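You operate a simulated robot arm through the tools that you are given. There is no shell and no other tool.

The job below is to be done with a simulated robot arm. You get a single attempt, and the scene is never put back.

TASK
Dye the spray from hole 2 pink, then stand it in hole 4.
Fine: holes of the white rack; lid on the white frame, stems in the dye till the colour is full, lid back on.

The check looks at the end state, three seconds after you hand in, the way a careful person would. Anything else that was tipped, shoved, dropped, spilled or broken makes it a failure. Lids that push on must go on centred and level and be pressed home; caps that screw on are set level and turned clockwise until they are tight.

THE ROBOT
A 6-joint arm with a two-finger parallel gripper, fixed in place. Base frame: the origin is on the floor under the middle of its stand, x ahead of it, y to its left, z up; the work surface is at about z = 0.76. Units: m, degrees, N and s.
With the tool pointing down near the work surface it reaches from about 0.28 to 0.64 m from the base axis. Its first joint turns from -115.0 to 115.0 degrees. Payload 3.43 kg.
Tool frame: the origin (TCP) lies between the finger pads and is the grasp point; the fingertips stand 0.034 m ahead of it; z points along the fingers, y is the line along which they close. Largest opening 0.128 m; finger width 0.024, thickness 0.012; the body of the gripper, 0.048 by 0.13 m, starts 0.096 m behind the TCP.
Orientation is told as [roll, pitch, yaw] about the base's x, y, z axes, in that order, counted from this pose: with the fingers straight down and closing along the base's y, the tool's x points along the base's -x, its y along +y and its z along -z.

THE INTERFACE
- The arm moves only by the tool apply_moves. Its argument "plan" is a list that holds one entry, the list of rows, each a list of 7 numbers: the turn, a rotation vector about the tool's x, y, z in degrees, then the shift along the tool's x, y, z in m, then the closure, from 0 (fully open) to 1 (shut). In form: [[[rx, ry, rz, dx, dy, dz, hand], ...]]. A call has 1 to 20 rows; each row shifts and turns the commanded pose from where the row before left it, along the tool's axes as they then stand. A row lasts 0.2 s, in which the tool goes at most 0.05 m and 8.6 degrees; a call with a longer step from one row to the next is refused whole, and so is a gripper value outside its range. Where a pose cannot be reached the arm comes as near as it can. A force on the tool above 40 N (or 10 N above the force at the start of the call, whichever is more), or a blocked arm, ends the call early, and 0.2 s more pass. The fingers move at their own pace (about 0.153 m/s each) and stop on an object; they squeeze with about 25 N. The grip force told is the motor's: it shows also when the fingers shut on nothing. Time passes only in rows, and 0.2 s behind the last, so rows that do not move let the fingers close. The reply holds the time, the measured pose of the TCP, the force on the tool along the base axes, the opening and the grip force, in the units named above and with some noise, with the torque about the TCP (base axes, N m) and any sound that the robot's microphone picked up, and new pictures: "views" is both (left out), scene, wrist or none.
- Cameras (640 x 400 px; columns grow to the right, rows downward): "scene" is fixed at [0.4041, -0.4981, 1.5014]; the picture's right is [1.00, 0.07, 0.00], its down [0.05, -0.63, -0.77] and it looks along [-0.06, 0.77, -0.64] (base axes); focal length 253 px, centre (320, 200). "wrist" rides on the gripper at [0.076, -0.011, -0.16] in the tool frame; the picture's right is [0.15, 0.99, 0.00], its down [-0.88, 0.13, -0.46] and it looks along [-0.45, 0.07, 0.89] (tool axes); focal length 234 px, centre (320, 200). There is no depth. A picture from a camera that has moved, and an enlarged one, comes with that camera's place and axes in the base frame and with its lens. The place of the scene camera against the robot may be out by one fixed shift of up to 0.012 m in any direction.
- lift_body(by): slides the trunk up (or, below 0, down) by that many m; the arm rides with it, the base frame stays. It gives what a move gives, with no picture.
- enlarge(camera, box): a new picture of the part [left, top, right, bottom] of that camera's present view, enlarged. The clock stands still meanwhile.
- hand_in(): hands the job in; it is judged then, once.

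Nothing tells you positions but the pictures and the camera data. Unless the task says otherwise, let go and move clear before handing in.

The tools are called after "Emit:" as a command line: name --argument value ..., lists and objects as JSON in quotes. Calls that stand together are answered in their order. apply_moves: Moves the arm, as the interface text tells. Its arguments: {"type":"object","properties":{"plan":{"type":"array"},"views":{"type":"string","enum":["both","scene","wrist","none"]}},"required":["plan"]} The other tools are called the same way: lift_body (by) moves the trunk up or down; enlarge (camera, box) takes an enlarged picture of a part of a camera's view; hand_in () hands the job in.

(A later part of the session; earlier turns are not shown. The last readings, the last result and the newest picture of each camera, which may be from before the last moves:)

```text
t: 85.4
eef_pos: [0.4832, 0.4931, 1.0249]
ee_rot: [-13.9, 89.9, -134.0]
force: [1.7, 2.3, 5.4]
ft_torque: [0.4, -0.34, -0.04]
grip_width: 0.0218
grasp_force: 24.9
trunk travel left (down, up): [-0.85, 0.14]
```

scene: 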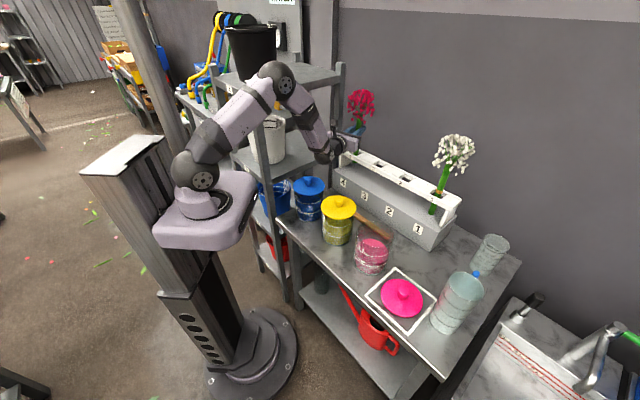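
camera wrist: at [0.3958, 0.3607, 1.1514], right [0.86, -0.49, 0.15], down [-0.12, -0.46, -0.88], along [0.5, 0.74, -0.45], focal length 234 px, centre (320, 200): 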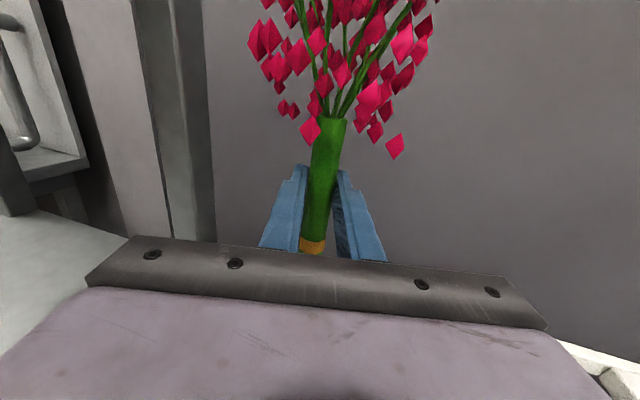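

Emit:
apply_moves --plan '[[[0, 0, 0, 0.002, 0, 0, 1], [0, 0, 0, 0, 0, 0, 1], [0, 0, 0, 0, 0, 0, 1]]]'

Emit:
enlarge --camera "scene" --box '[325, 90, 395, 190]'

Emit:
enlarge --camera "wrist" --box '[200, 0, 440, 270]'

```text
t: 86.2
eef_pos: [0.4828, 0.492, 1.0257]
ee_rot: [-11.7, 89.5, -131.9]
force: [-1.3, 0.5, -1.2]
ft_torque: [0.0, 0.01, -0.01]
grip_width: 0.0217
grasp_force: 25.5
trunk travel left (down, up): [-0.85, 0.14]
camera wrist: at [0.3954, 0.3605, 1.1035], right [0.86, -0.49, 0.14], down [-0.12, -0.47, -0.88], along [0.5, 0.73, -0.46], focal length 234 px, centre (320, 200)
```

scene: 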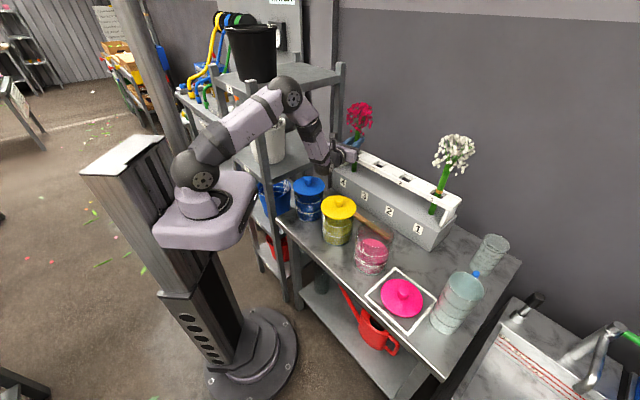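
wrist: 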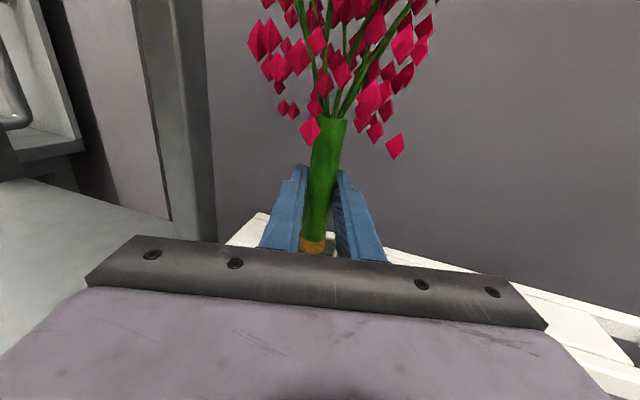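

```text
4.00 times, centred on (360, 140) of scene
camera zoom: at [0.4041, -0.4981, 1.5014], right [1.0, 0.07, 0.0], down [0.05, -0.63, -0.77], along [-0.06, 0.77, -0.64], focal length 1012 px, centre (160, 440)
```

zoom: 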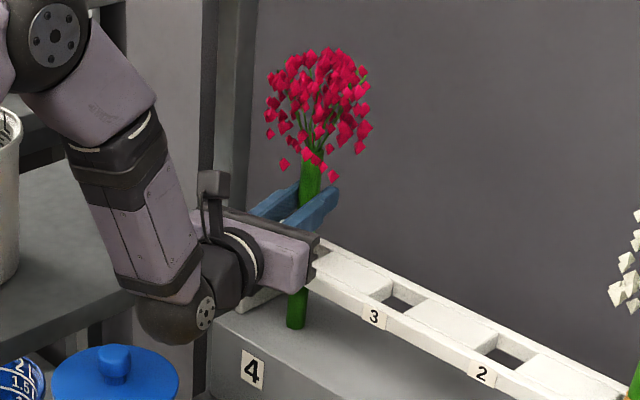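

```text
1.48 times, centred on (320, 135) of wrist
camera zoom: at [0.3954, 0.3605, 1.1035], right [0.86, -0.49, 0.14], down [-0.12, -0.47, -0.88], along [0.5, 0.73, -0.46], focal length 347 px, centre (320, 296)
```

zoom: 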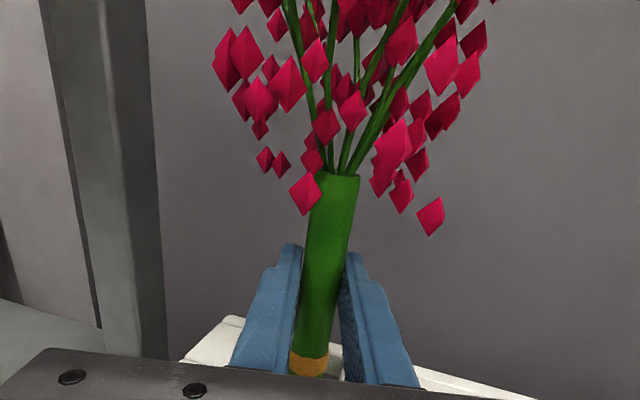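

The load is off and the stem hangs just at the base. I'll open the fingers gradually.

Emit:
apply_moves --plan '[[[0, 0, 0, 0, 0, 0, 0.81], [0, 0, 0, 0, 0, 0, 0.79], [0, 0, 0, 0, 0, 0, 0.77], [0, 0, 0, 0, 0, 0, 0.74], [0, 0, 0, 0, 0, 0, 0.7], [0, 0, 0, 0, 0, 0, 0.65], [0, 0, 0, 0, 0, 0, 0.58], [0, 0, 0, 0, 0, 0, 0.5], [0, 0, 0, 0, 0, 0, 0.42]]]'

Emit:
enlarge --camera "scene" --box '[325, 90, 395, 190]'

Emit:
enlarge --camera "wrist" --box '[200, 0, 440, 270]'

```text
t: 88.2
eef_pos: [0.4842, 0.4932, 1.0274]
ee_rot: [-14.4, 89.9, -134.3]
force: [-0.1, 0.6, 0.0]
ft_torque: [0.02, 0.01, 0.02]
grip_width: 0.0743
grasp_force: 0.0
trunk travel left (down, up): [-0.85, 0.14]
camera wrist: at [0.3955, 0.3605, 1.1046], right [0.86, -0.49, 0.15], down [-0.12, -0.46, -0.88], along [0.5, 0.74, -0.45], focal length 234 px, centre (320, 200)
```

scene: 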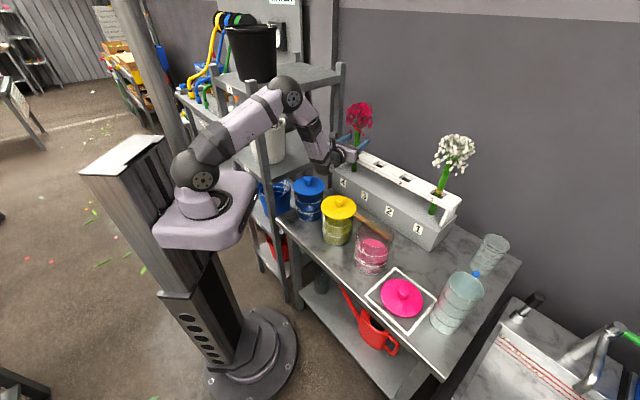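
wrist: 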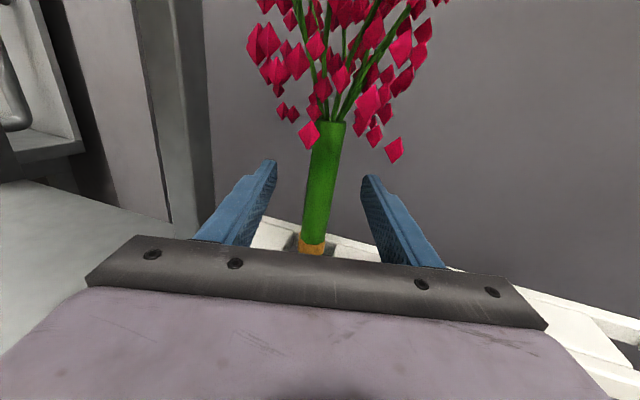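

```text
4.00 times, centred on (360, 140) of scene
camera zoom: at [0.4041, -0.4981, 1.5014], right [1.0, 0.07, 0.0], down [0.05, -0.63, -0.77], along [-0.06, 0.77, -0.64], focal length 1012 px, centre (160, 440)
```

zoom: 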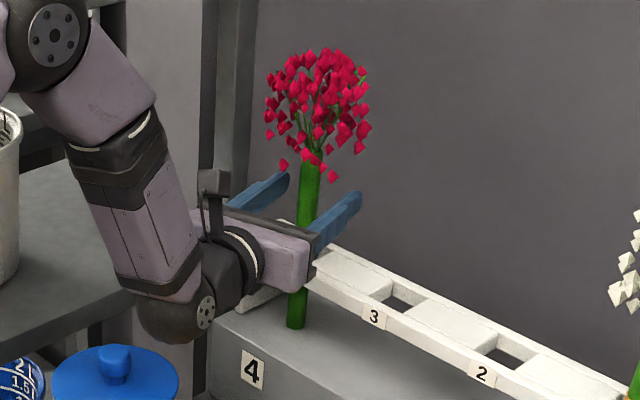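

```text
1.48 times, centred on (320, 135) of wrist
camera zoom: at [0.3955, 0.3605, 1.1046], right [0.86, -0.49, 0.15], down [-0.12, -0.46, -0.88], along [0.5, 0.74, -0.45], focal length 347 px, centre (320, 296)
```

zoom: 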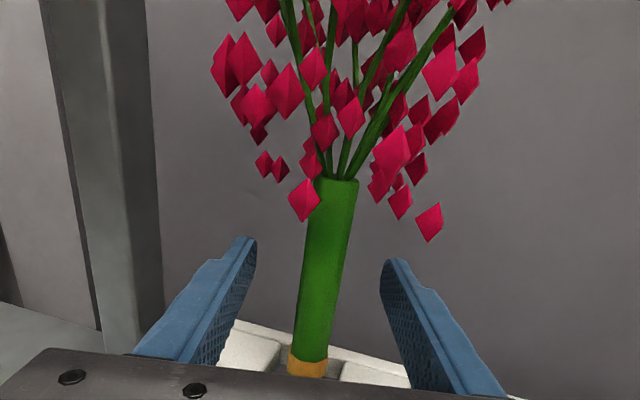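

The spray stands upright on its own in hole 4. I'll back the hand straight off the stem.

Emit:
apply_moves --plan '[[[0, 0, 0, 0, 0, -0.015, 0.42], [0, 0, 0, 0, 0, -0.025, 0.42], [0, 0, 0, 0, 0, -0.03, 0.42], [0, 0, 0, 0, 0, 0, 0.42]]]'

Emit:
enlarge --camera "scene" --box '[315, 90, 405, 200]'

```text
t: 89.2
eef_pos: [0.448, 0.4319, 1.0268]
ee_rot: [-7.6, 89.8, -127.6]
force: [-0.5, -0.3, -0.3]
ft_torque: [0.01, 0.0, 0.01]
grip_width: 0.0741
grasp_force: 0.0
trunk travel left (down, up): [-0.85, 0.14]
camera wrist: at [0.3596, 0.2994, 1.1043], right [0.86, -0.49, 0.15], down [-0.12, -0.46, -0.88], along [0.5, 0.74, -0.45], focal length 234 px, centre (320, 200)
```

scene: 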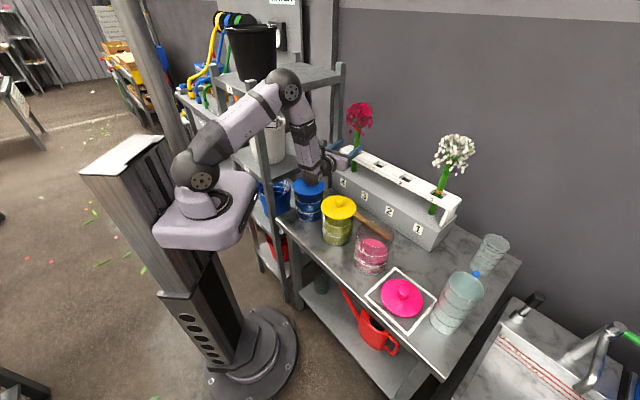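
wrist: 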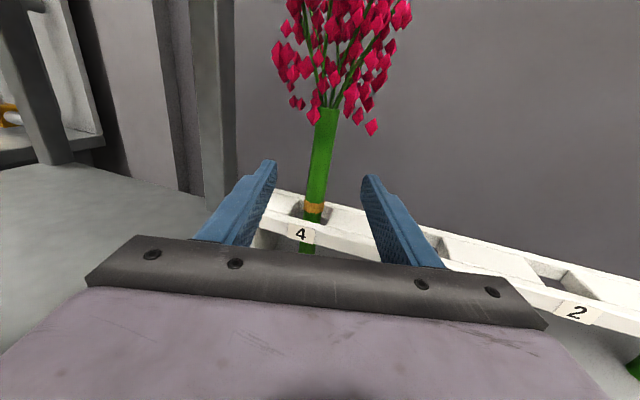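

```text
3.64 times, centred on (360, 145) of scene
camera zoom: at [0.4041, -0.4981, 1.5014], right [1.0, 0.07, 0.0], down [0.05, -0.63, -0.77], along [-0.06, 0.77, -0.64], focal length 920 px, centre (174, 400)
```

zoom: 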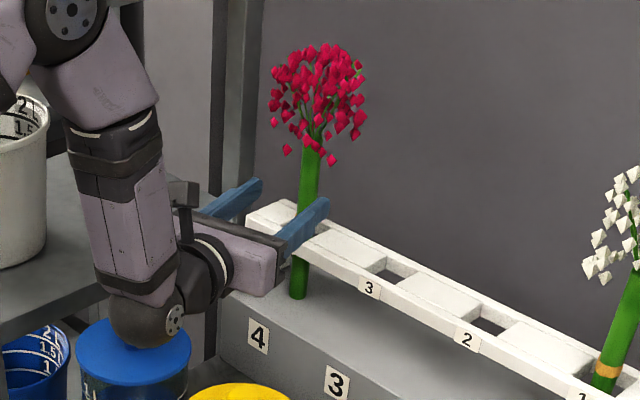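

The dyed spray stands cleanly in hole 4. I'll move the hand sideways and away from the rack, then up over the open bench area, ready to turn the tool down for the lid.

Emit:
apply_moves --plan '[[[0, 0, 0, 0, 0.04, -0.015, 0.42], [0, 0, 0, 0, 0.04, -0.015, 0.42], [0, 0, 0, 0, 0.04, -0.015, 0.42], [0, 0, 0, 0.0176, 0.0206, -0.0298, 0.42], [0, 0, 0, 0.0176, 0.0206, -0.0298, 0.42], [0, 0, 0, 0.0176, 0.0206, -0.0298, 0.42], [0, 0, 0, 0.0176, 0.0206, -0.0298, 0.42], [0, 0, 0, 0.0176, 0.0206, -0.0298, 0.42], [0, 0, 0, 0.0176, 0.0206, -0.0298, 0.42], [0, 0, 0, 0.0176, 0.0206, -0.0298, 0.42]]]'

```text
t: 91.4
eef_pos: [0.5519, 0.0802, 1.1516]
ee_rot: [-23.2, 89.7, -143.2]
force: [-0.3, 0.4, 0.9]
ft_torque: [0.0, -0.02, 0.02]
grip_width: 0.0743
grasp_force: 0.1
trunk travel left (down, up): [-0.85, 0.14]
camera wrist: at [0.4623, -0.0531, 1.2295], right [0.86, -0.49, 0.15], down [-0.12, -0.46, -0.88], along [0.5, 0.74, -0.45], focal length 234 px, centre (320, 200)
```

scene: 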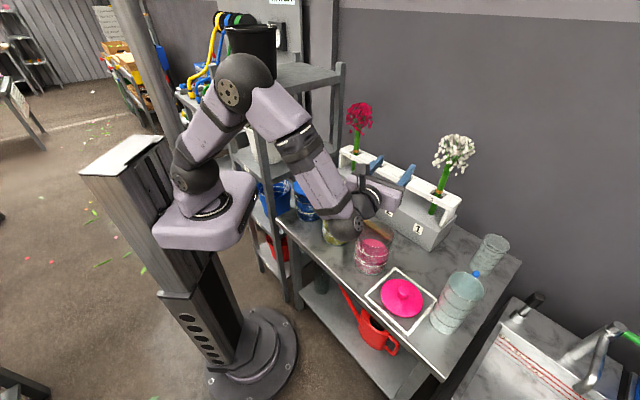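
wrist: 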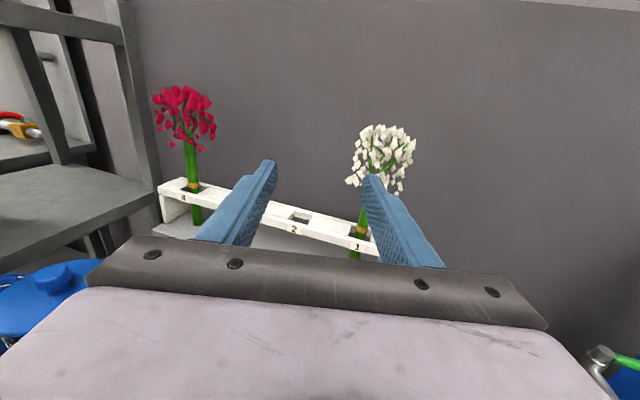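

Both sprays stand upright in the picture. I'll lower a little and pitch the tool back down.

Emit:
apply_moves --plan '[[[0, 0, 0, -0.03, 0, 0, 0.42], [0, -8.2, 0, 0, 0, 0, 0.42], [0, -8.2, 0, 0, 0, 0, 0.42], [0, -8.2, 0, 0, 0, 0, 0.42], [0, -8.2, 0, 0, 0, 0, 0.42], [0, -8.2, 0, 0, 0, 0, 0.42], [0, -8.2, 0, 0, 0, 0, 0.42], [0, -8.2, 0, 0, 0, 0, 0.42], [0, -8.2, 0, 0, 0, 0, 0.42], [0, -8.2, 0, 0, 0, 0, 0.42], [0, -8.2, 0, 0, 0, 0, 0.42], [0, -7.7, 0, 0, 0, 0, 0.42], [0, 0, 0, 0, 0, 0, 0.42]]]'

```text
t: 94.2
eef_pos: [0.5504, 0.0805, 1.1208]
ee_rot: [-0.1, -0.1, -120.0]
force: [-0.4, -0.3, -0.4]
ft_torque: [0.0, 0.0, 0.0]
grip_width: 0.0742
grasp_force: 0.1
trunk travel left (down, up): [-0.85, 0.14]
camera wrist: at [0.5798, 0.1514, 1.2824], right [0.93, -0.37, 0.0], down [-0.33, -0.83, 0.46], along [-0.17, -0.42, -0.89], focal length 234 px, centre (320, 200)
```

scene: 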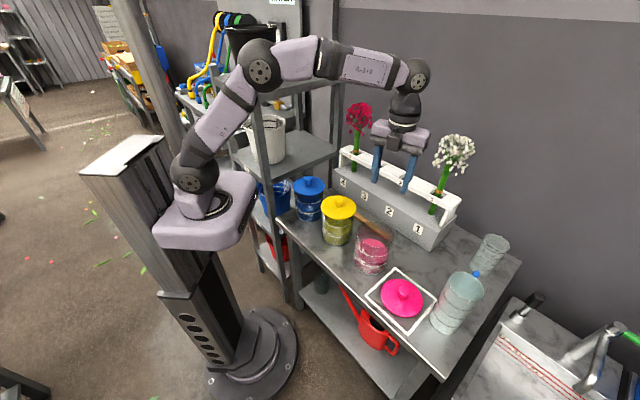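
wrist: 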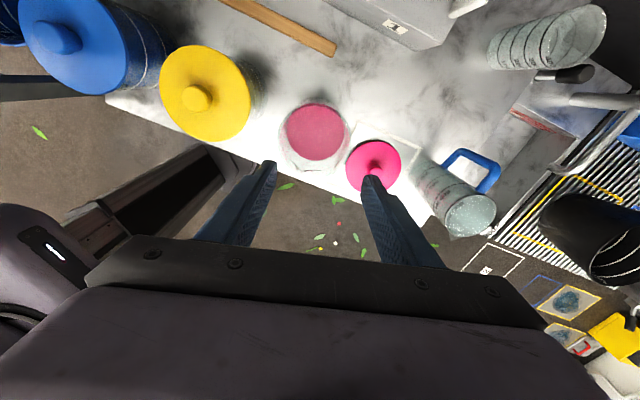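

Emit:
enlarge --camera "wrist" --box '[260, 80, 440, 220]'

Emit:
enlarge --camera "scene" --box '[340, 220, 440, 330]'

```text
2.86 times, centred on (350, 150) of wrist
camera zoom: at [0.5798, 0.1514, 1.2824], right [0.93, -0.37, 0.0], down [-0.33, -0.83, 0.46], along [-0.17, -0.42, -0.89], focal length 669 px, centre (234, 343)
```

zoom: 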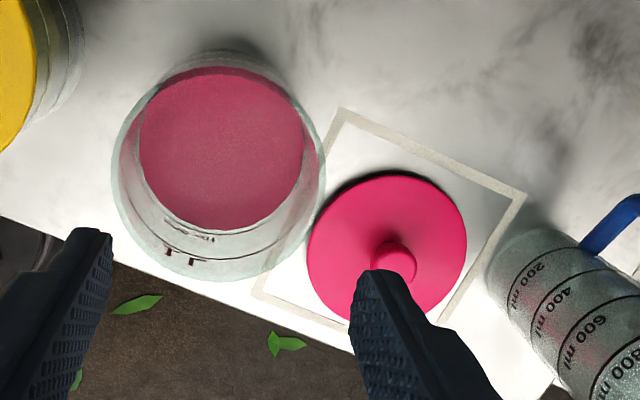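

```text
3.64 times, centred on (390, 275) of scene
camera zoom: at [0.4041, -0.4981, 1.5014], right [1.0, 0.07, 0.0], down [0.05, -0.63, -0.77], along [-0.06, 0.77, -0.64], focal length 920 px, centre (66, -73)
```

zoom: 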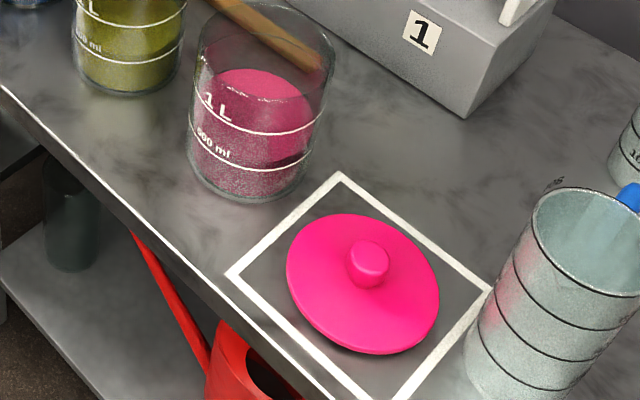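

The jar is still at (0.540, 0.071) and the lid is in its frame near (0.627, -0.062). I'll turn to yaw -168° as before and move above the lid.

Emit:
apply_moves --plan '[[[0, 0, 8, 0, 0, 0, 0.42], [0, 0, 8, 0, 0, 0, 0.42], [0, 0, 8, 0, 0, 0, 0.42], [0, 0, 8, 0, 0, 0, 0.42], [0, 0, 8, 0, 0, 0, 0.42], [0, 0, 8, 0, 0, 0, 0.42], [0, 0, 0, 0.00755, 0.0259, 0.0283, 0.42], [0, 0, 0, 0.00755, 0.0259, 0.0283, 0.42], [0, 0, 0, 0.00755, 0.0259, 0.0283, 0.42], [0, 0, 0, 0.00755, 0.0259, 0.0283, 0.42], [0, 0, 0, 0.00755, 0.0259, 0.0283, 0.42], [0, 0, 0, 0.00755, 0.0259, 0.0283, 0.42], [0, 0, 0, 0, 0, 0, 0.42]]]'

Emit:
enlarge --camera "wrist" --box '[220, 80, 420, 230]'

```text
t: 97.0
eef_pos: [0.6305, -0.0894, 0.9511]
ee_rot: [-0.1, 0.1, -168.1]
force: [-1.1, 0.3, -0.2]
ft_torque: [-0.02, -0.02, 0.02]
grip_width: 0.074
grasp_force: 0.0
out of reach, approached as far as the arm can: row 6
trunk travel left (down, up): [-0.85, 0.14]
camera wrist: at [0.7026, -0.0624, 1.1114], right [0.35, -0.94, 0.0], down [-0.83, -0.31, 0.45], along [-0.43, -0.16, -0.89], focal length 234 px, centre (320, 200)
```

scene: 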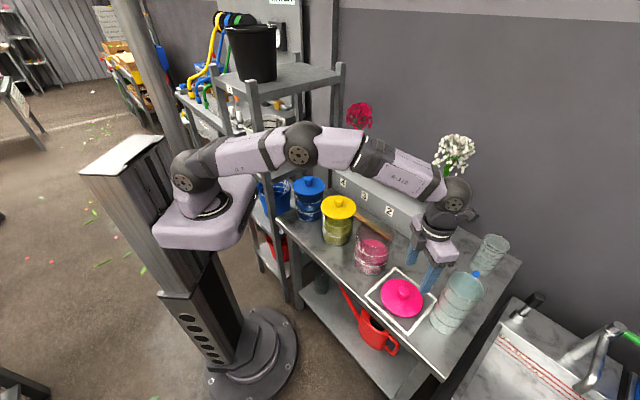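
wrist: 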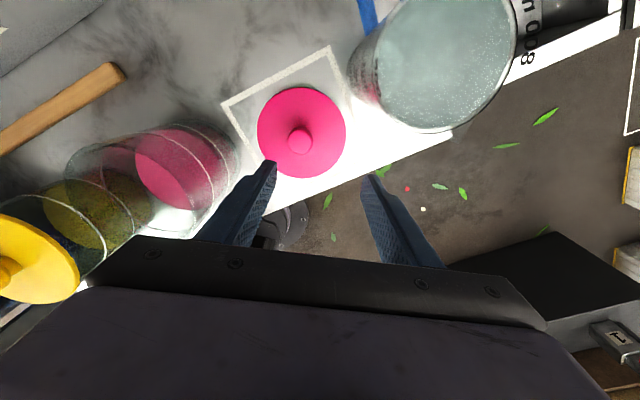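

```text
2.67 times, centred on (320, 155) of wrist
camera zoom: at [0.7026, -0.0624, 1.1114], right [0.35, -0.94, 0.0], down [-0.83, -0.31, 0.45], along [-0.43, -0.16, -0.89], focal length 624 px, centre (320, 320)
```

zoom: 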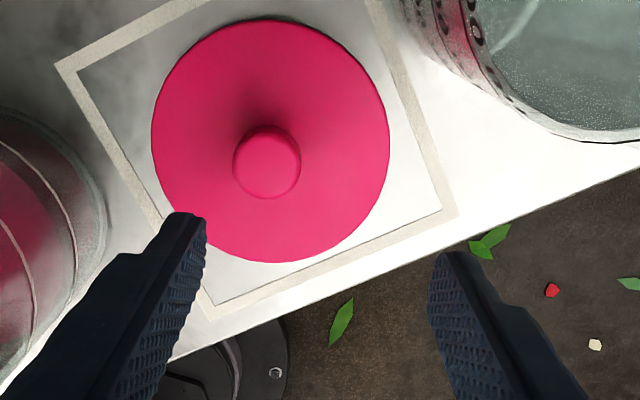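

The arm ended slightly off because one row was out of reach. The knob is at about (0.6265, -0.0625). I'll correct sideways, then lower to just above the knob.

Emit:
apply_moves --plan '[[[0, 0, 0, 0.0021, -0.0276, 0, 0.42], [0, 0, 0, 0, 0, 0.03, 0.45], [0, 0, 0, 0, 0, 0.03, 0.45], [0, 0, 0, 0, 0, 0.03, 0.45], [0, 0, 0, 0, 0, 0.01, 0.45], [0, 0, 0, 0, 0, 0, 0.45]]]' --views "wrist"

Emit:
enlarge --camera "wrist" --box '[240, 90, 400, 240]'

```text
t: 98.4
eef_pos: [0.6257, -0.0626, 0.8488]
ee_rot: [-0.2, 0.0, -167.9]
force: [-0.3, -0.4, -0.4]
ft_torque: [-0.04, -0.04, 0.01]
grip_width: 0.0705
grasp_force: 0.0
trunk travel left (down, up): [-0.85, 0.14]
camera wrist: at [0.6993, -0.035, 1.0102], right [0.35, -0.94, 0.0], down [-0.83, -0.31, 0.46], along [-0.43, -0.16, -0.89], focal length 234 px, centre (320, 200)
```

wrist: 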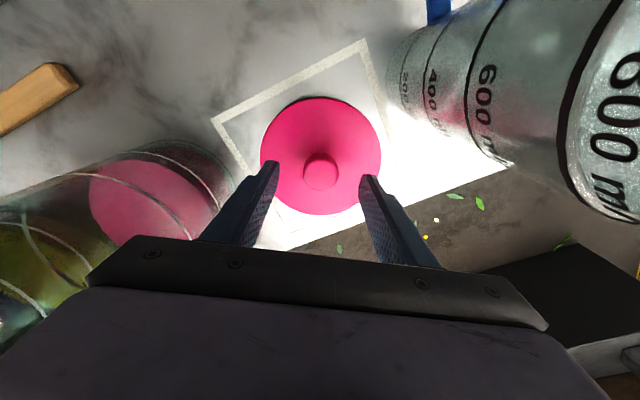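

```text
2.67 times, centred on (320, 165) of wrist
camera zoom: at [0.6993, -0.035, 1.0102], right [0.35, -0.94, 0.0], down [-0.83, -0.31, 0.46], along [-0.43, -0.16, -0.89], focal length 624 px, centre (320, 293)
```

zoom: 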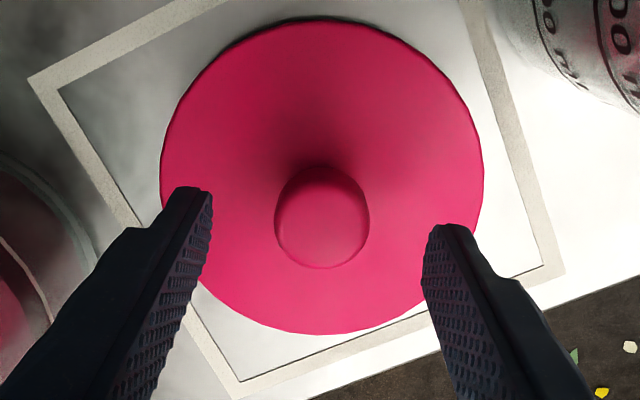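

The knob is centred between the fingers. I'll lower to the grip height and close.

Emit:
apply_moves --plan '[[[0, 0, 0, 0, 0, 0.015, 0.45], [0, 0, 0, 0, 0, 0.015, 0.45], [0, 0, 0, 0, 0, 0.008, 0.45], [0, 0, 0, 0, 0, 0, 0.55], [0, 0, 0, 0, 0, 0, 0.65], [0, 0, 0, 0, 0, 0, 0.72], [0, 0, 0, 0, 0, 0, 0.76], [0, 0, 0, 0, 0, 0, 1], [0, 0, 0, 0, 0, 0, 1]]]' --views "wrist"

Emit:
enlarge --camera "scene" --box '[370, 250, 450, 330]'

```text
t: 100.4
eef_pos: [0.6261, -0.0621, 0.8108]
ee_rot: [-0.1, 0.1, -168.0]
force: [-0.4, 0.8, 0.0]
ft_torque: [-0.06, 0.02, 0.03]
grip_width: 0.0295
grasp_force: 24.4
trunk travel left (down, up): [-0.85, 0.14]
camera wrist: at [0.6994, -0.0352, 0.9727], right [0.35, -0.94, 0.0], down [-0.83, -0.31, 0.45], along [-0.43, -0.16, -0.89], focal length 234 px, centre (320, 200)
```

wrist: 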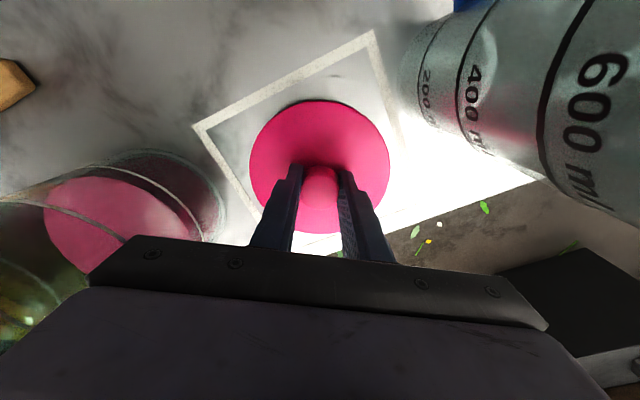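

```text
5.00 times, centred on (410, 290) of scene
camera zoom: at [0.4041, -0.4981, 1.5014], right [1.0, 0.07, 0.0], down [0.05, -0.63, -0.77], along [-0.06, 0.77, -0.64], focal length 1265 px, centre (-130, -250)
```

zoom: 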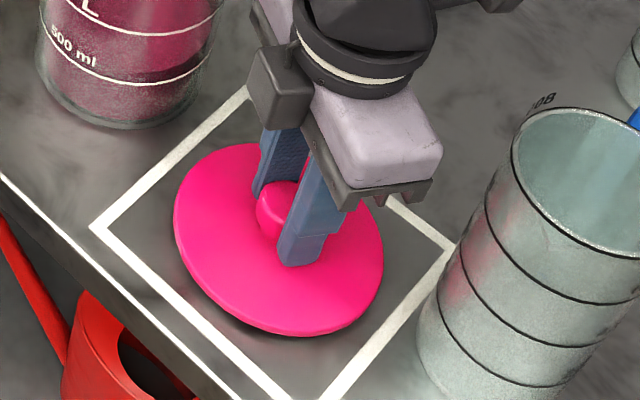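

Gripped again. I'll lift the lid clear to z of about 1.0 and carry it above the jar.

Emit:
apply_moves --plan '[[[0, 0, 0, 0, 0, -0.005, 1], [0, 0, 0, 0, 0, -0.015, 1], [0, 0, 0, 0, 0, -0.035, 1], [0, 0, 0, 0, 0, -0.045, 1], [0, 0, 0, 0, 0, -0.045, 1], [0, 0, 0, 0, 0, -0.045, 1], [0, 0, 0, 0, 0, -0.02, 1], [0, 0, 0, 0, 0, 0, 1]]]' --views "wrist"

```text
t: 102.2
eef_pos: [0.6258, -0.0613, 1.0215]
ee_rot: [-0.1, 0.0, -168.1]
force: [0.4, 0.7, -0.7]
ft_torque: [0.03, 0.0, 0.02]
grip_width: 0.0295
grasp_force: 25.5
trunk travel left (down, up): [-0.85, 0.14]
camera wrist: at [0.6989, -0.0347, 1.1832], right [0.35, -0.94, 0.0], down [-0.83, -0.31, 0.46], along [-0.43, -0.16, -0.89], focal length 234 px, centre (320, 200)
```

wrist: 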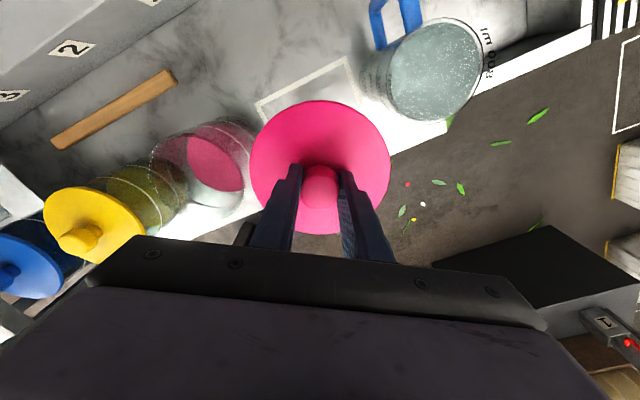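

The lid sits in the grip just as it did at first, so I'll go back to the same pose over the jar, (0.5384, 0.0711) at yaw -153°.

Emit:
apply_moves --plan '[[[0, 0, 0, -0.0145, -0.0369, 0, 1], [0, 0, 0, -0.0145, -0.0369, 0, 1], [0, 0, 0, -0.0145, -0.0369, 0, 1], [0, 0, 0, -0.0145, -0.037, 0, 1], [0, 0, -7.5, 0, 0, 0, 1], [0, 0, -7.5, 0, 0, 0, 1], [0, 0, 0, 0, 0, 0, 1]]]'

Emit:
enlarge --camera "scene" --box '[330, 185, 430, 285]'

```text
t: 103.8
eef_pos: [0.5411, 0.0528, 1.0212]
ee_rot: [0.0, 0.2, -152.9]
force: [0.4, 0.5, 0.3]
ft_torque: [0.01, 0.01, -0.02]
grip_width: 0.0295
grasp_force: 24.8
out of reach, approached as far as the arm can: row 4
trunk travel left (down, up): [-0.85, 0.14]
camera wrist: at [0.6041, 0.0976, 1.1826], right [0.58, -0.81, 0.0], down [-0.72, -0.52, 0.45], along [-0.37, -0.26, -0.89], focal length 234 px, centre (320, 200)
```

scene: 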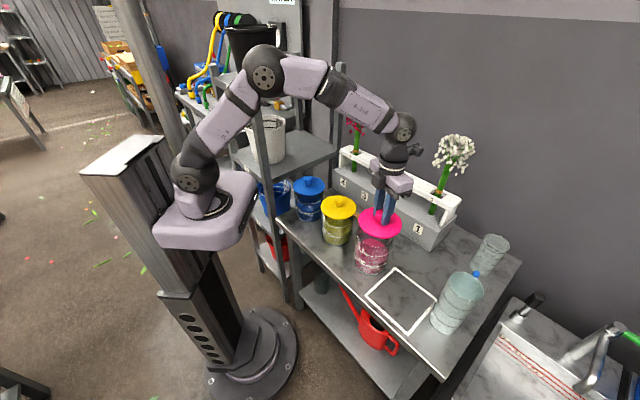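
wrist: 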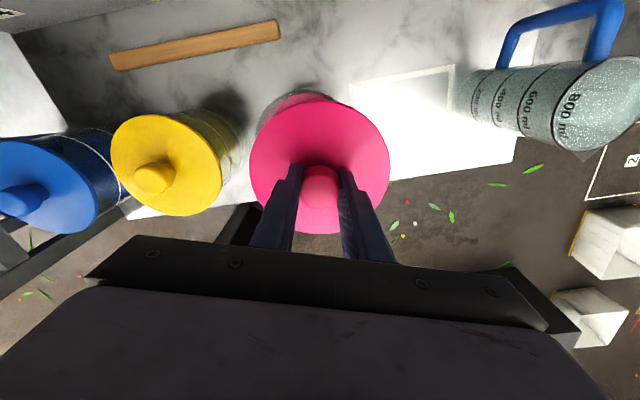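

```text
4.00 times, centred on (380, 235) of scene
camera zoom: at [0.4041, -0.4981, 1.5014], right [1.0, 0.07, 0.0], down [0.05, -0.63, -0.77], along [-0.06, 0.77, -0.64], focal length 1012 px, centre (80, 60)
```

zoom: 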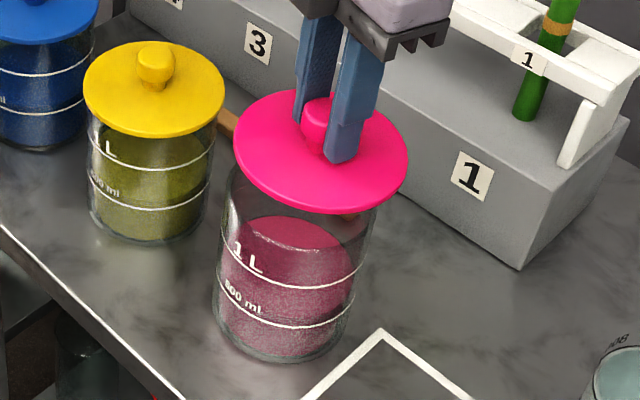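

Emit:
apply_moves --plan '[[[0, 0, 0, 0.0059, -0.0175, 0, 1], [0, 0, 0, 0, 0, 0, 1], [0, 0, 0, 0, 0, 0, 1]]]' --views "none"

Emit:
apply_moves --plan '[[[0, 0, 0, 0, 0, 0.015, 1], [0, 0, 0, 0, 0, 0.015, 1], [0, 0, 0, 0, 0, 0, 1]]]' --views "none"

Emit:
enlarge --camera "scene" --box '[330, 195, 430, 285]'

```text
t: 104.6
eef_pos: [0.5396, 0.0699, 1.0218]
ee_rot: [-0.1, 0.1, -153.1]
force: [-0.4, -0.3, -1.5]
ft_torque: [0.0, -0.03, -0.01]
grip_width: 0.0296
grasp_force: 24.8
trunk travel left (down, up): [-0.85, 0.14]
```

```text
t: 105.4
eef_pos: [0.5386, 0.0705, 0.9918]
ee_rot: [-0.2, 0.1, -153.0]
force: [-0.1, -0.3, -0.5]
ft_torque: [0.01, 0.03, 0.01]
grip_width: 0.0294
grasp_force: 25.2
trunk travel left (down, up): [-0.85, 0.14]
```

```text
4.44 times, centred on (380, 240) of scene
camera zoom: at [0.4041, -0.4981, 1.5014], right [1.0, 0.07, 0.0], down [0.05, -0.63, -0.77], along [-0.06, 0.77, -0.64], focal length 1125 px, centre (53, 22)
```

zoom: 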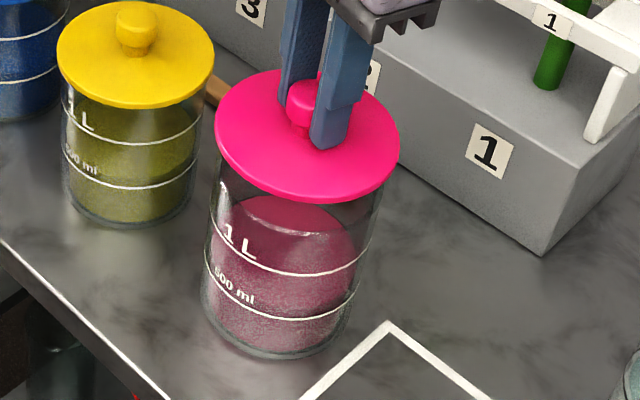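

Aligned over the jar. I'll lower in small steps until the lid touches the rim.

Emit:
apply_moves --plan '[[[0, 0, 0, 0, 0, 0.01, 1], [0, 0, 0, 0, 0, 0.008, 1], [0, 0, 0, 0, 0, 0.006, 1], [0, 0, 0, 0, 0, 0, 1]]]' --views "none"

Emit:
enlarge --camera "scene" --box '[330, 195, 430, 285]'

```text
t: 106.4
eef_pos: [0.5384, 0.0697, 0.9692]
ee_rot: [-0.1, 0.0, -153.1]
force: [0.6, 0.3, -1.0]
ft_torque: [0.01, -0.01, 0.0]
grip_width: 0.0293
grasp_force: 24.7
trunk travel left (down, up): [-0.85, 0.14]
```

```text
4.44 times, centred on (380, 240) of scene
camera zoom: at [0.4041, -0.4981, 1.5014], right [1.0, 0.07, 0.0], down [0.05, -0.63, -0.77], along [-0.06, 0.77, -0.64], focal length 1125 px, centre (53, 22)
```

zoom: 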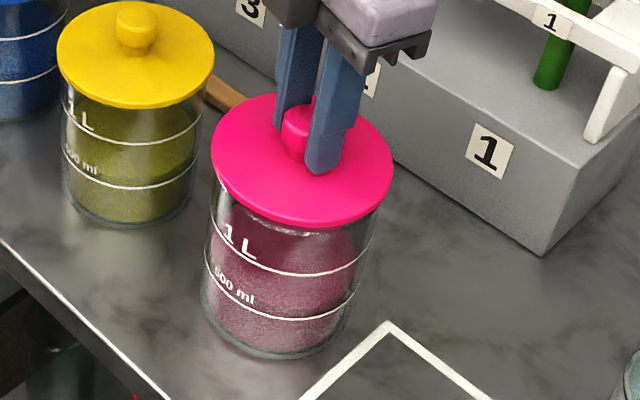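

Emit:
apply_moves --plan '[[[0, 0, 0, 0, 0, 0.003, 1], [0, 0, 0, 0, 0, 0.003, 1], [0, 0, 0, 0, 0, 0.002, 1], [0, 0, 0, 0, 0, 0, 1]]]' --views "none"

```text
t: 107.4
eef_pos: [0.5375, 0.0719, 0.9607]
ee_rot: [-0.1, 0.1, -153.0]
force: [0.5, 1.0, -0.7]
ft_torque: [-0.02, 0.01, 0.01]
grip_width: 0.0294
grasp_force: 25.2
trunk travel left (down, up): [-0.85, 0.14]
```

Emit:
apply_moves --plan '[[[0, 0, 0, 0, 0, 0.002, 1], [0, 0, 0, 0, 0, 0.002, 1], [0, 0, 0, 0, 0, 0, 1]]]' --views "none"

Emit:
enlarge --camera "scene" --box '[330, 195, 430, 285]'

```text
t: 108.2
eef_pos: [0.5371, 0.0716, 0.9565]
ee_rot: [-0.1, 0.1, -153.0]
force: [-0.3, 0.2, -1.1]
ft_torque: [0.0, -0.01, 0.04]
grip_width: 0.0295
grasp_force: 24.7
trunk travel left (down, up): [-0.85, 0.14]
```

```text
4.44 times, centred on (380, 240) of scene
camera zoom: at [0.4041, -0.4981, 1.5014], right [1.0, 0.07, 0.0], down [0.05, -0.63, -0.77], along [-0.06, 0.77, -0.64], focal length 1125 px, centre (53, 22)
```

zoom: 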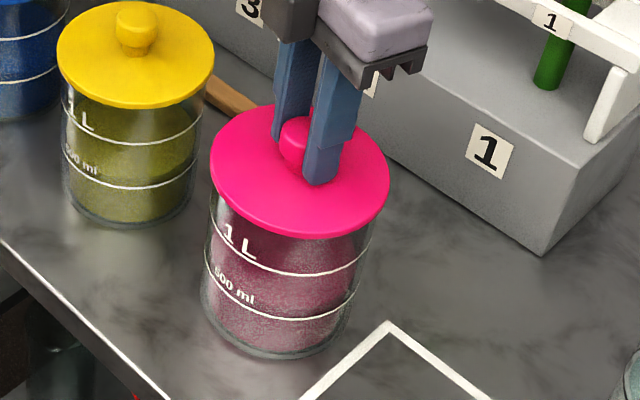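

The lid's outline nearly matches its original seated place. I'll press the last millimetres gently.

Emit:
apply_moves --plan '[[[0, 0, 0, 0, 0, 0.0015, 1], [0, 0, 0, 0, 0, 0.0015, 1], [0, 0, 0, 0, 0, 0, 1]]]' --views "none"

```text
t: 109.0
eef_pos: [0.5372, 0.0715, 0.9543]
ee_rot: [0.0, 0.3, -153.1]
force: [-0.3, -0.9, 7.1]
ft_torque: [-0.26, 0.37, 0.01]
grip_width: 0.0294
grasp_force: 25.1
trunk travel left (down, up): [-0.85, 0.14]
```

Contact at 7 N, close to the original seated height and slightly one-sided. I'll press a little further to level it.

Emit:
apply_moves --plan '[[[0, 0, 0, 0, 0, 0.001, 1], [0, 0, 0, 0, 0, 0, 1]]]' --views "none"

```text
t: 109.6
eef_pos: [0.5385, 0.0714, 0.9535]
ee_rot: [0.0, 0.2, -153.0]
force: [0.5, -1.6, 17.3]
ft_torque: [-0.27, 0.46, 0.03]
grip_width: 0.0296
grasp_force: 24.7
trunk travel left (down, up): [-0.85, 0.14]
```

Emit:
apply_moves --plan '[[[0, 0, 0, 0, 0, 0.001, 1], [0, 0, 0, 0, 0, 0, 1]]]' --views "none"

Emit:
enlarge --camera "scene" --box '[330, 195, 430, 285]'

```text
t: 110.2
eef_pos: [0.5377, 0.0719, 0.9536]
ee_rot: [0.0, 0.3, -152.9]
force: [1.9, 0.3, 21.5]
ft_torque: [0.03, -0.12, 0.03]
grip_width: 0.0296
grasp_force: 25.2
trunk travel left (down, up): [-0.85, 0.14]
```

```text
4.44 times, centred on (380, 240) of scene
camera zoom: at [0.4041, -0.4981, 1.5014], right [1.0, 0.07, 0.0], down [0.05, -0.63, -0.77], along [-0.06, 0.77, -0.64], focal length 1125 px, centre (53, 22)
```

zoom: 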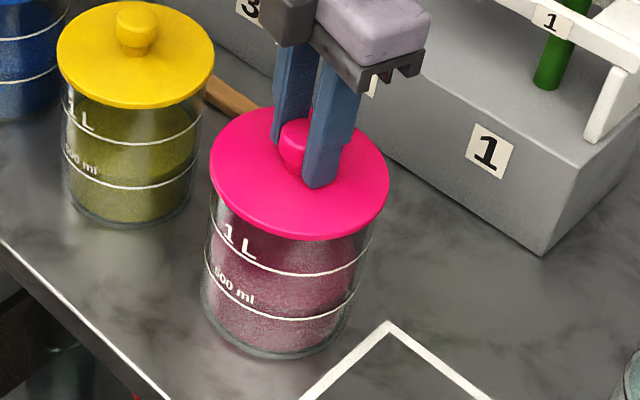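

Now 21 N with no torque, so it's level and even. I'll take off the preload before letting go.

Emit:
apply_moves --plan '[[[0, 0, 0, 0, 0, -0.0015, 1], [0, 0, 0, 0, 0, 0, 1]]]' --views "none"

```text
t: 110.8
eef_pos: [0.5373, 0.071, 0.9517]
ee_rot: [-0.2, 0.1, -152.9]
force: [4.9, 0.4, 11.2]
ft_torque: [0.22, -0.64, 0.01]
grip_width: 0.0297
grasp_force: 25.1
trunk travel left (down, up): [-0.85, 0.14]
```

Emit:
apply_moves --plan '[[[0, 0, 0, 0, 0, -0.001, 1], [0, 0, 0, 0, 0, 0, 1]]]' --views "none"

```text
t: 111.4
eef_pos: [0.537, 0.07, 0.9526]
ee_rot: [-0.1, -0.2, -153.0]
force: [1.6, 0.4, 4.8]
ft_torque: [0.06, -0.38, 0.03]
grip_width: 0.0292
grasp_force: 24.5
trunk travel left (down, up): [-0.85, 0.14]
```

Emit:
apply_moves --plan '[[[0, 0, 0, 0, 0, -0.0006, 1], [0, 0, 0, 0, 0, 0, 1], [0, 0, 0, 0, 0, 0, 0.76], [0, 0, 0, 0, 0, 0, 0.74], [0, 0, 0, 0, 0, 0, 0.71], [0, 0, 0, 0, 0, 0, 0.67], [0, 0, 0, 0, 0, 0, 0.6], [0, 0, 0, 0, 0, 0, 0.5], [0, 0, 0, 0, 0, 0, 0.45]]]' --views "wrist"

Emit:
enlarge --camera "scene" --box '[330, 195, 430, 285]'

Emit:
enlarge --camera "wrist" --box '[240, 90, 400, 240]'

```text
t: 113.4
eef_pos: [0.5383, 0.0716, 0.9542]
ee_rot: [-0.1, 0.1, -153.0]
force: [-0.2, 0.5, -0.6]
ft_torque: [0.02, 0.0, 0.01]
grip_width: 0.0705
grasp_force: 0.1
trunk travel left (down, up): [-0.85, 0.14]
camera wrist: at [0.6013, 0.1156, 1.1149], right [0.58, -0.81, 0.0], down [-0.73, -0.52, 0.45], along [-0.37, -0.26, -0.89], focal length 234 px, centre (320, 200)
```

wrist: 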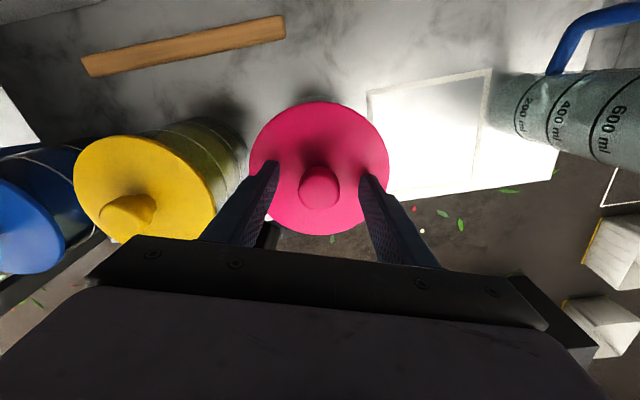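

```text
4.44 times, centred on (380, 240) of scene
camera zoom: at [0.4041, -0.4981, 1.5014], right [1.0, 0.07, 0.0], down [0.05, -0.63, -0.77], along [-0.06, 0.77, -0.64], focal length 1125 px, centre (53, 22)
```

zoom: 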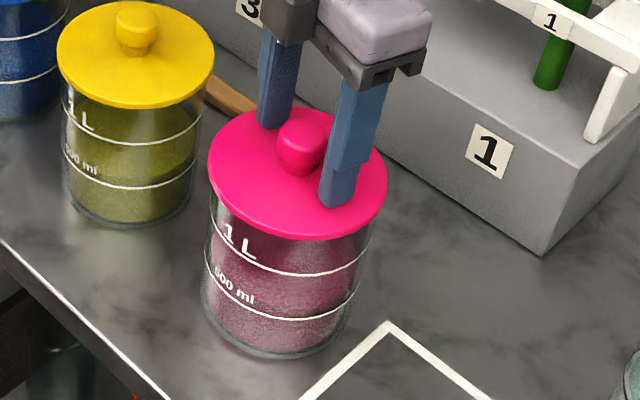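

```text
2.67 times, centred on (320, 165) of wrist
camera zoom: at [0.6013, 0.1156, 1.1149], right [0.58, -0.81, 0.0], down [-0.73, -0.52, 0.45], along [-0.37, -0.26, -0.89], focal length 624 px, centre (320, 293)
```

zoom: 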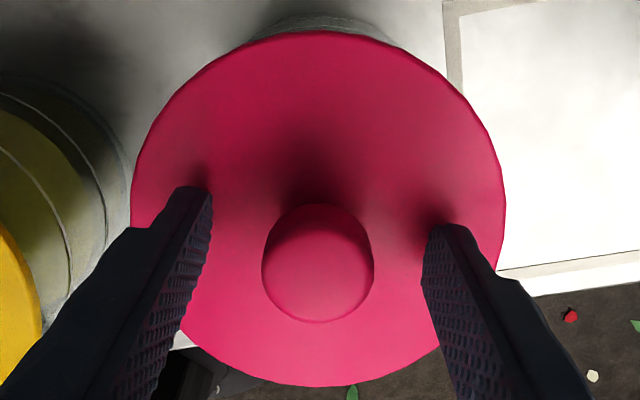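

The lid is back on, level, within about 1-2 mm of its original place, and the jar hasn't moved. To be sure it's pressed home I'll rise, close the fingers and press down on the knob's top.

Emit:
apply_moves --plan '[[[0, 0, 0, 0, 0, -0.015, 0.45], [0, 0, 0, 0, 0, -0.025, 0.45], [0, 0, 0, -0.002, 0, -0.02, 0.45], [0, 0, 0, 0, 0, 0, 0.8], [0, 0, 0, 0, 0, 0, 1], [0, 0, 0, 0, 0, 0, 1]]]'

Emit:
enlarge --camera "wrist" --box '[240, 90, 400, 240]'

Emit:
enlarge --camera "scene" --box '[330, 195, 430, 285]'

```text
t: 114.8
eef_pos: [0.5348, 0.0706, 1.014]
ee_rot: [0.0, 0.1, -153.0]
force: [-0.1, 1.0, 0.6]
ft_torque: [-0.03, 0.03, 0.0]
grip_width: 0.0002
grasp_force: 24.6
trunk travel left (down, up): [-0.85, 0.14]
camera wrist: at [0.599, 0.1147, 1.1748], right [0.58, -0.81, 0.0], down [-0.73, -0.52, 0.45], along [-0.37, -0.26, -0.89], focal length 234 px, centre (320, 200)
```

scene: 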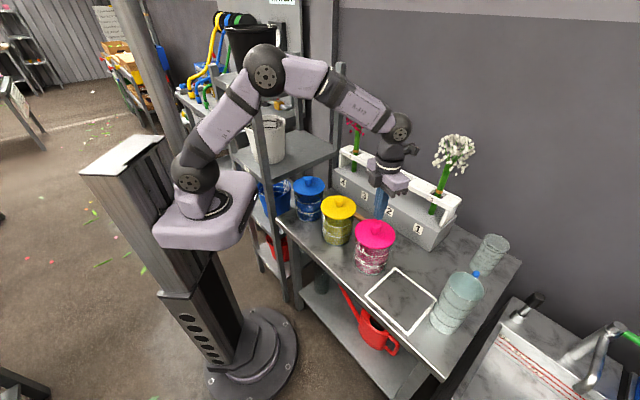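
wrist: 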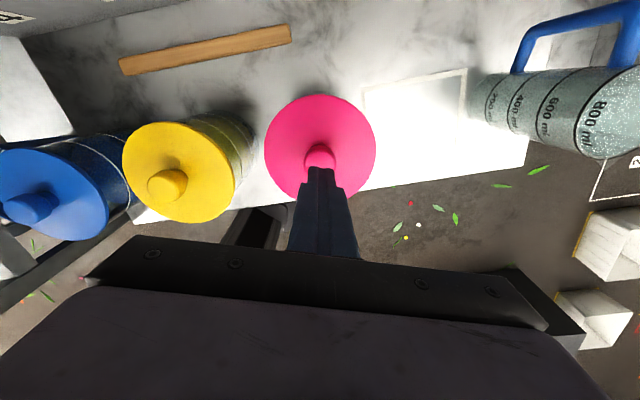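

```text
2.67 times, centred on (320, 165) of wrist
camera zoom: at [0.599, 0.1147, 1.1748], right [0.58, -0.81, 0.0], down [-0.73, -0.52, 0.45], along [-0.37, -0.26, -0.89], focal length 624 px, centre (320, 293)
```

zoom: 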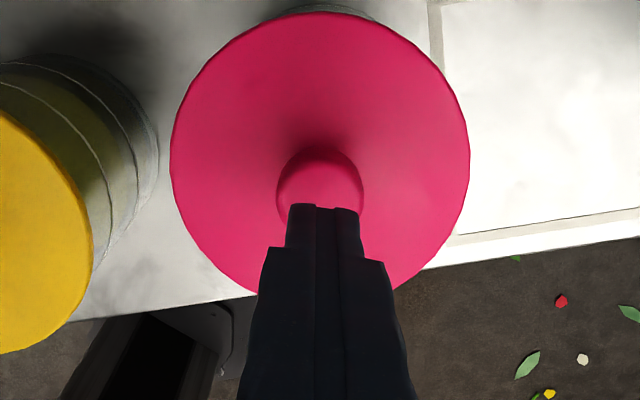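

```text
4.44 times, centred on (380, 240) of scene
camera zoom: at [0.4041, -0.4981, 1.5014], right [1.0, 0.07, 0.0], down [0.05, -0.63, -0.77], along [-0.06, 0.77, -0.64], focal length 1125 px, centre (53, 22)
```

zoom: 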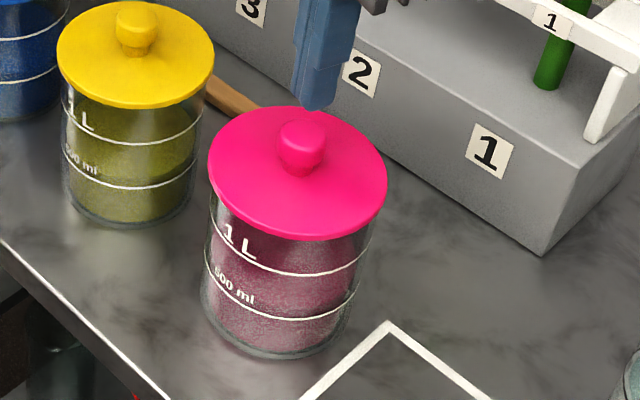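

Emit:
apply_moves --plan '[[[0, 0, 0, 0.0012, 0, 0.015, 1], [0, 0, 0, 0, 0, 0.012, 1], [0, 0, 0, 0, 0, 0.004, 1], [0, 0, 0, 0, 0, 0, 1]]]' --views "none"

```text
t: 115.8
eef_pos: [0.5367, 0.0711, 0.9847]
ee_rot: [-0.1, 0.1, -153.1]
force: [-0.4, -0.6, 6.0]
ft_torque: [-0.02, 0.07, 0.02]
grip_width: 0.0002
grasp_force: 25.0
trunk travel left (down, up): [-0.85, 0.14]
```

Contact on the knob's top at 6 N. I'll press down further in small steps to about 30 N.

Emit:
apply_moves --plan '[[[0, 0, 0, 0, 0, 0.001, 1], [0, 0, 0, 0, 0, 0.001, 1], [0, 0, 0, 0, 0, 0, 1]]]' --views "none"

```text
t: 116.6
eef_pos: [0.5359, 0.0703, 0.9852]
ee_rot: [0.0, 0.4, -152.9]
force: [0.9, -0.3, 23.7]
ft_torque: [-0.03, 0.13, -0.02]
grip_width: 0.0
grasp_force: 25.0
trunk travel left (down, up): [-0.85, 0.14]
```

Emit:
apply_moves --plan '[[[0, 0, 0, 0, 0, 0.001, 1], [0, 0, 0, 0, 0, 0, 1], [0, 0, 0, 0, 0, 0, 1]]]'

Emit:
enlarge --camera "scene" --box '[330, 195, 430, 285]'

```text
t: 117.4
eef_pos: [0.5348, 0.0713, 0.9835]
ee_rot: [0.1, 0.5, -153.0]
force: [1.1, 0.7, 32.7]
ft_torque: [-0.07, 0.11, -0.04]
grip_width: 0.0
grasp_force: 25.2
trunk travel left (down, up): [-0.85, 0.14]
camera wrist: at [0.5984, 0.1153, 1.1451], right [0.58, -0.81, 0.0], down [-0.73, -0.52, 0.45], along [-0.36, -0.26, -0.89], focal length 234 px, centre (320, 200)
```

scene: 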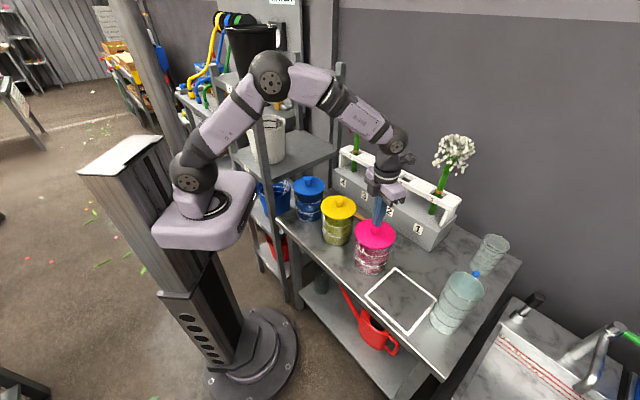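
wrist: 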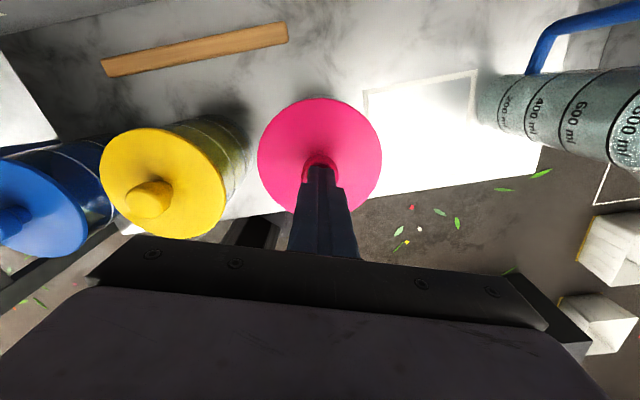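

```text
4.44 times, centred on (380, 240) of scene
camera zoom: at [0.4041, -0.4981, 1.5014], right [1.0, 0.07, 0.0], down [0.05, -0.63, -0.77], along [-0.06, 0.77, -0.64], focal length 1125 px, centre (53, 22)
```

zoom: 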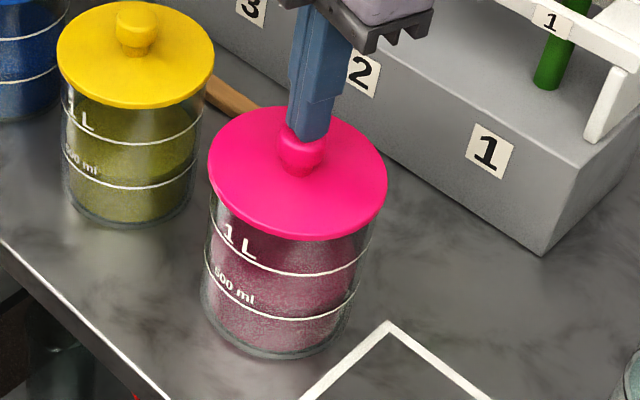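

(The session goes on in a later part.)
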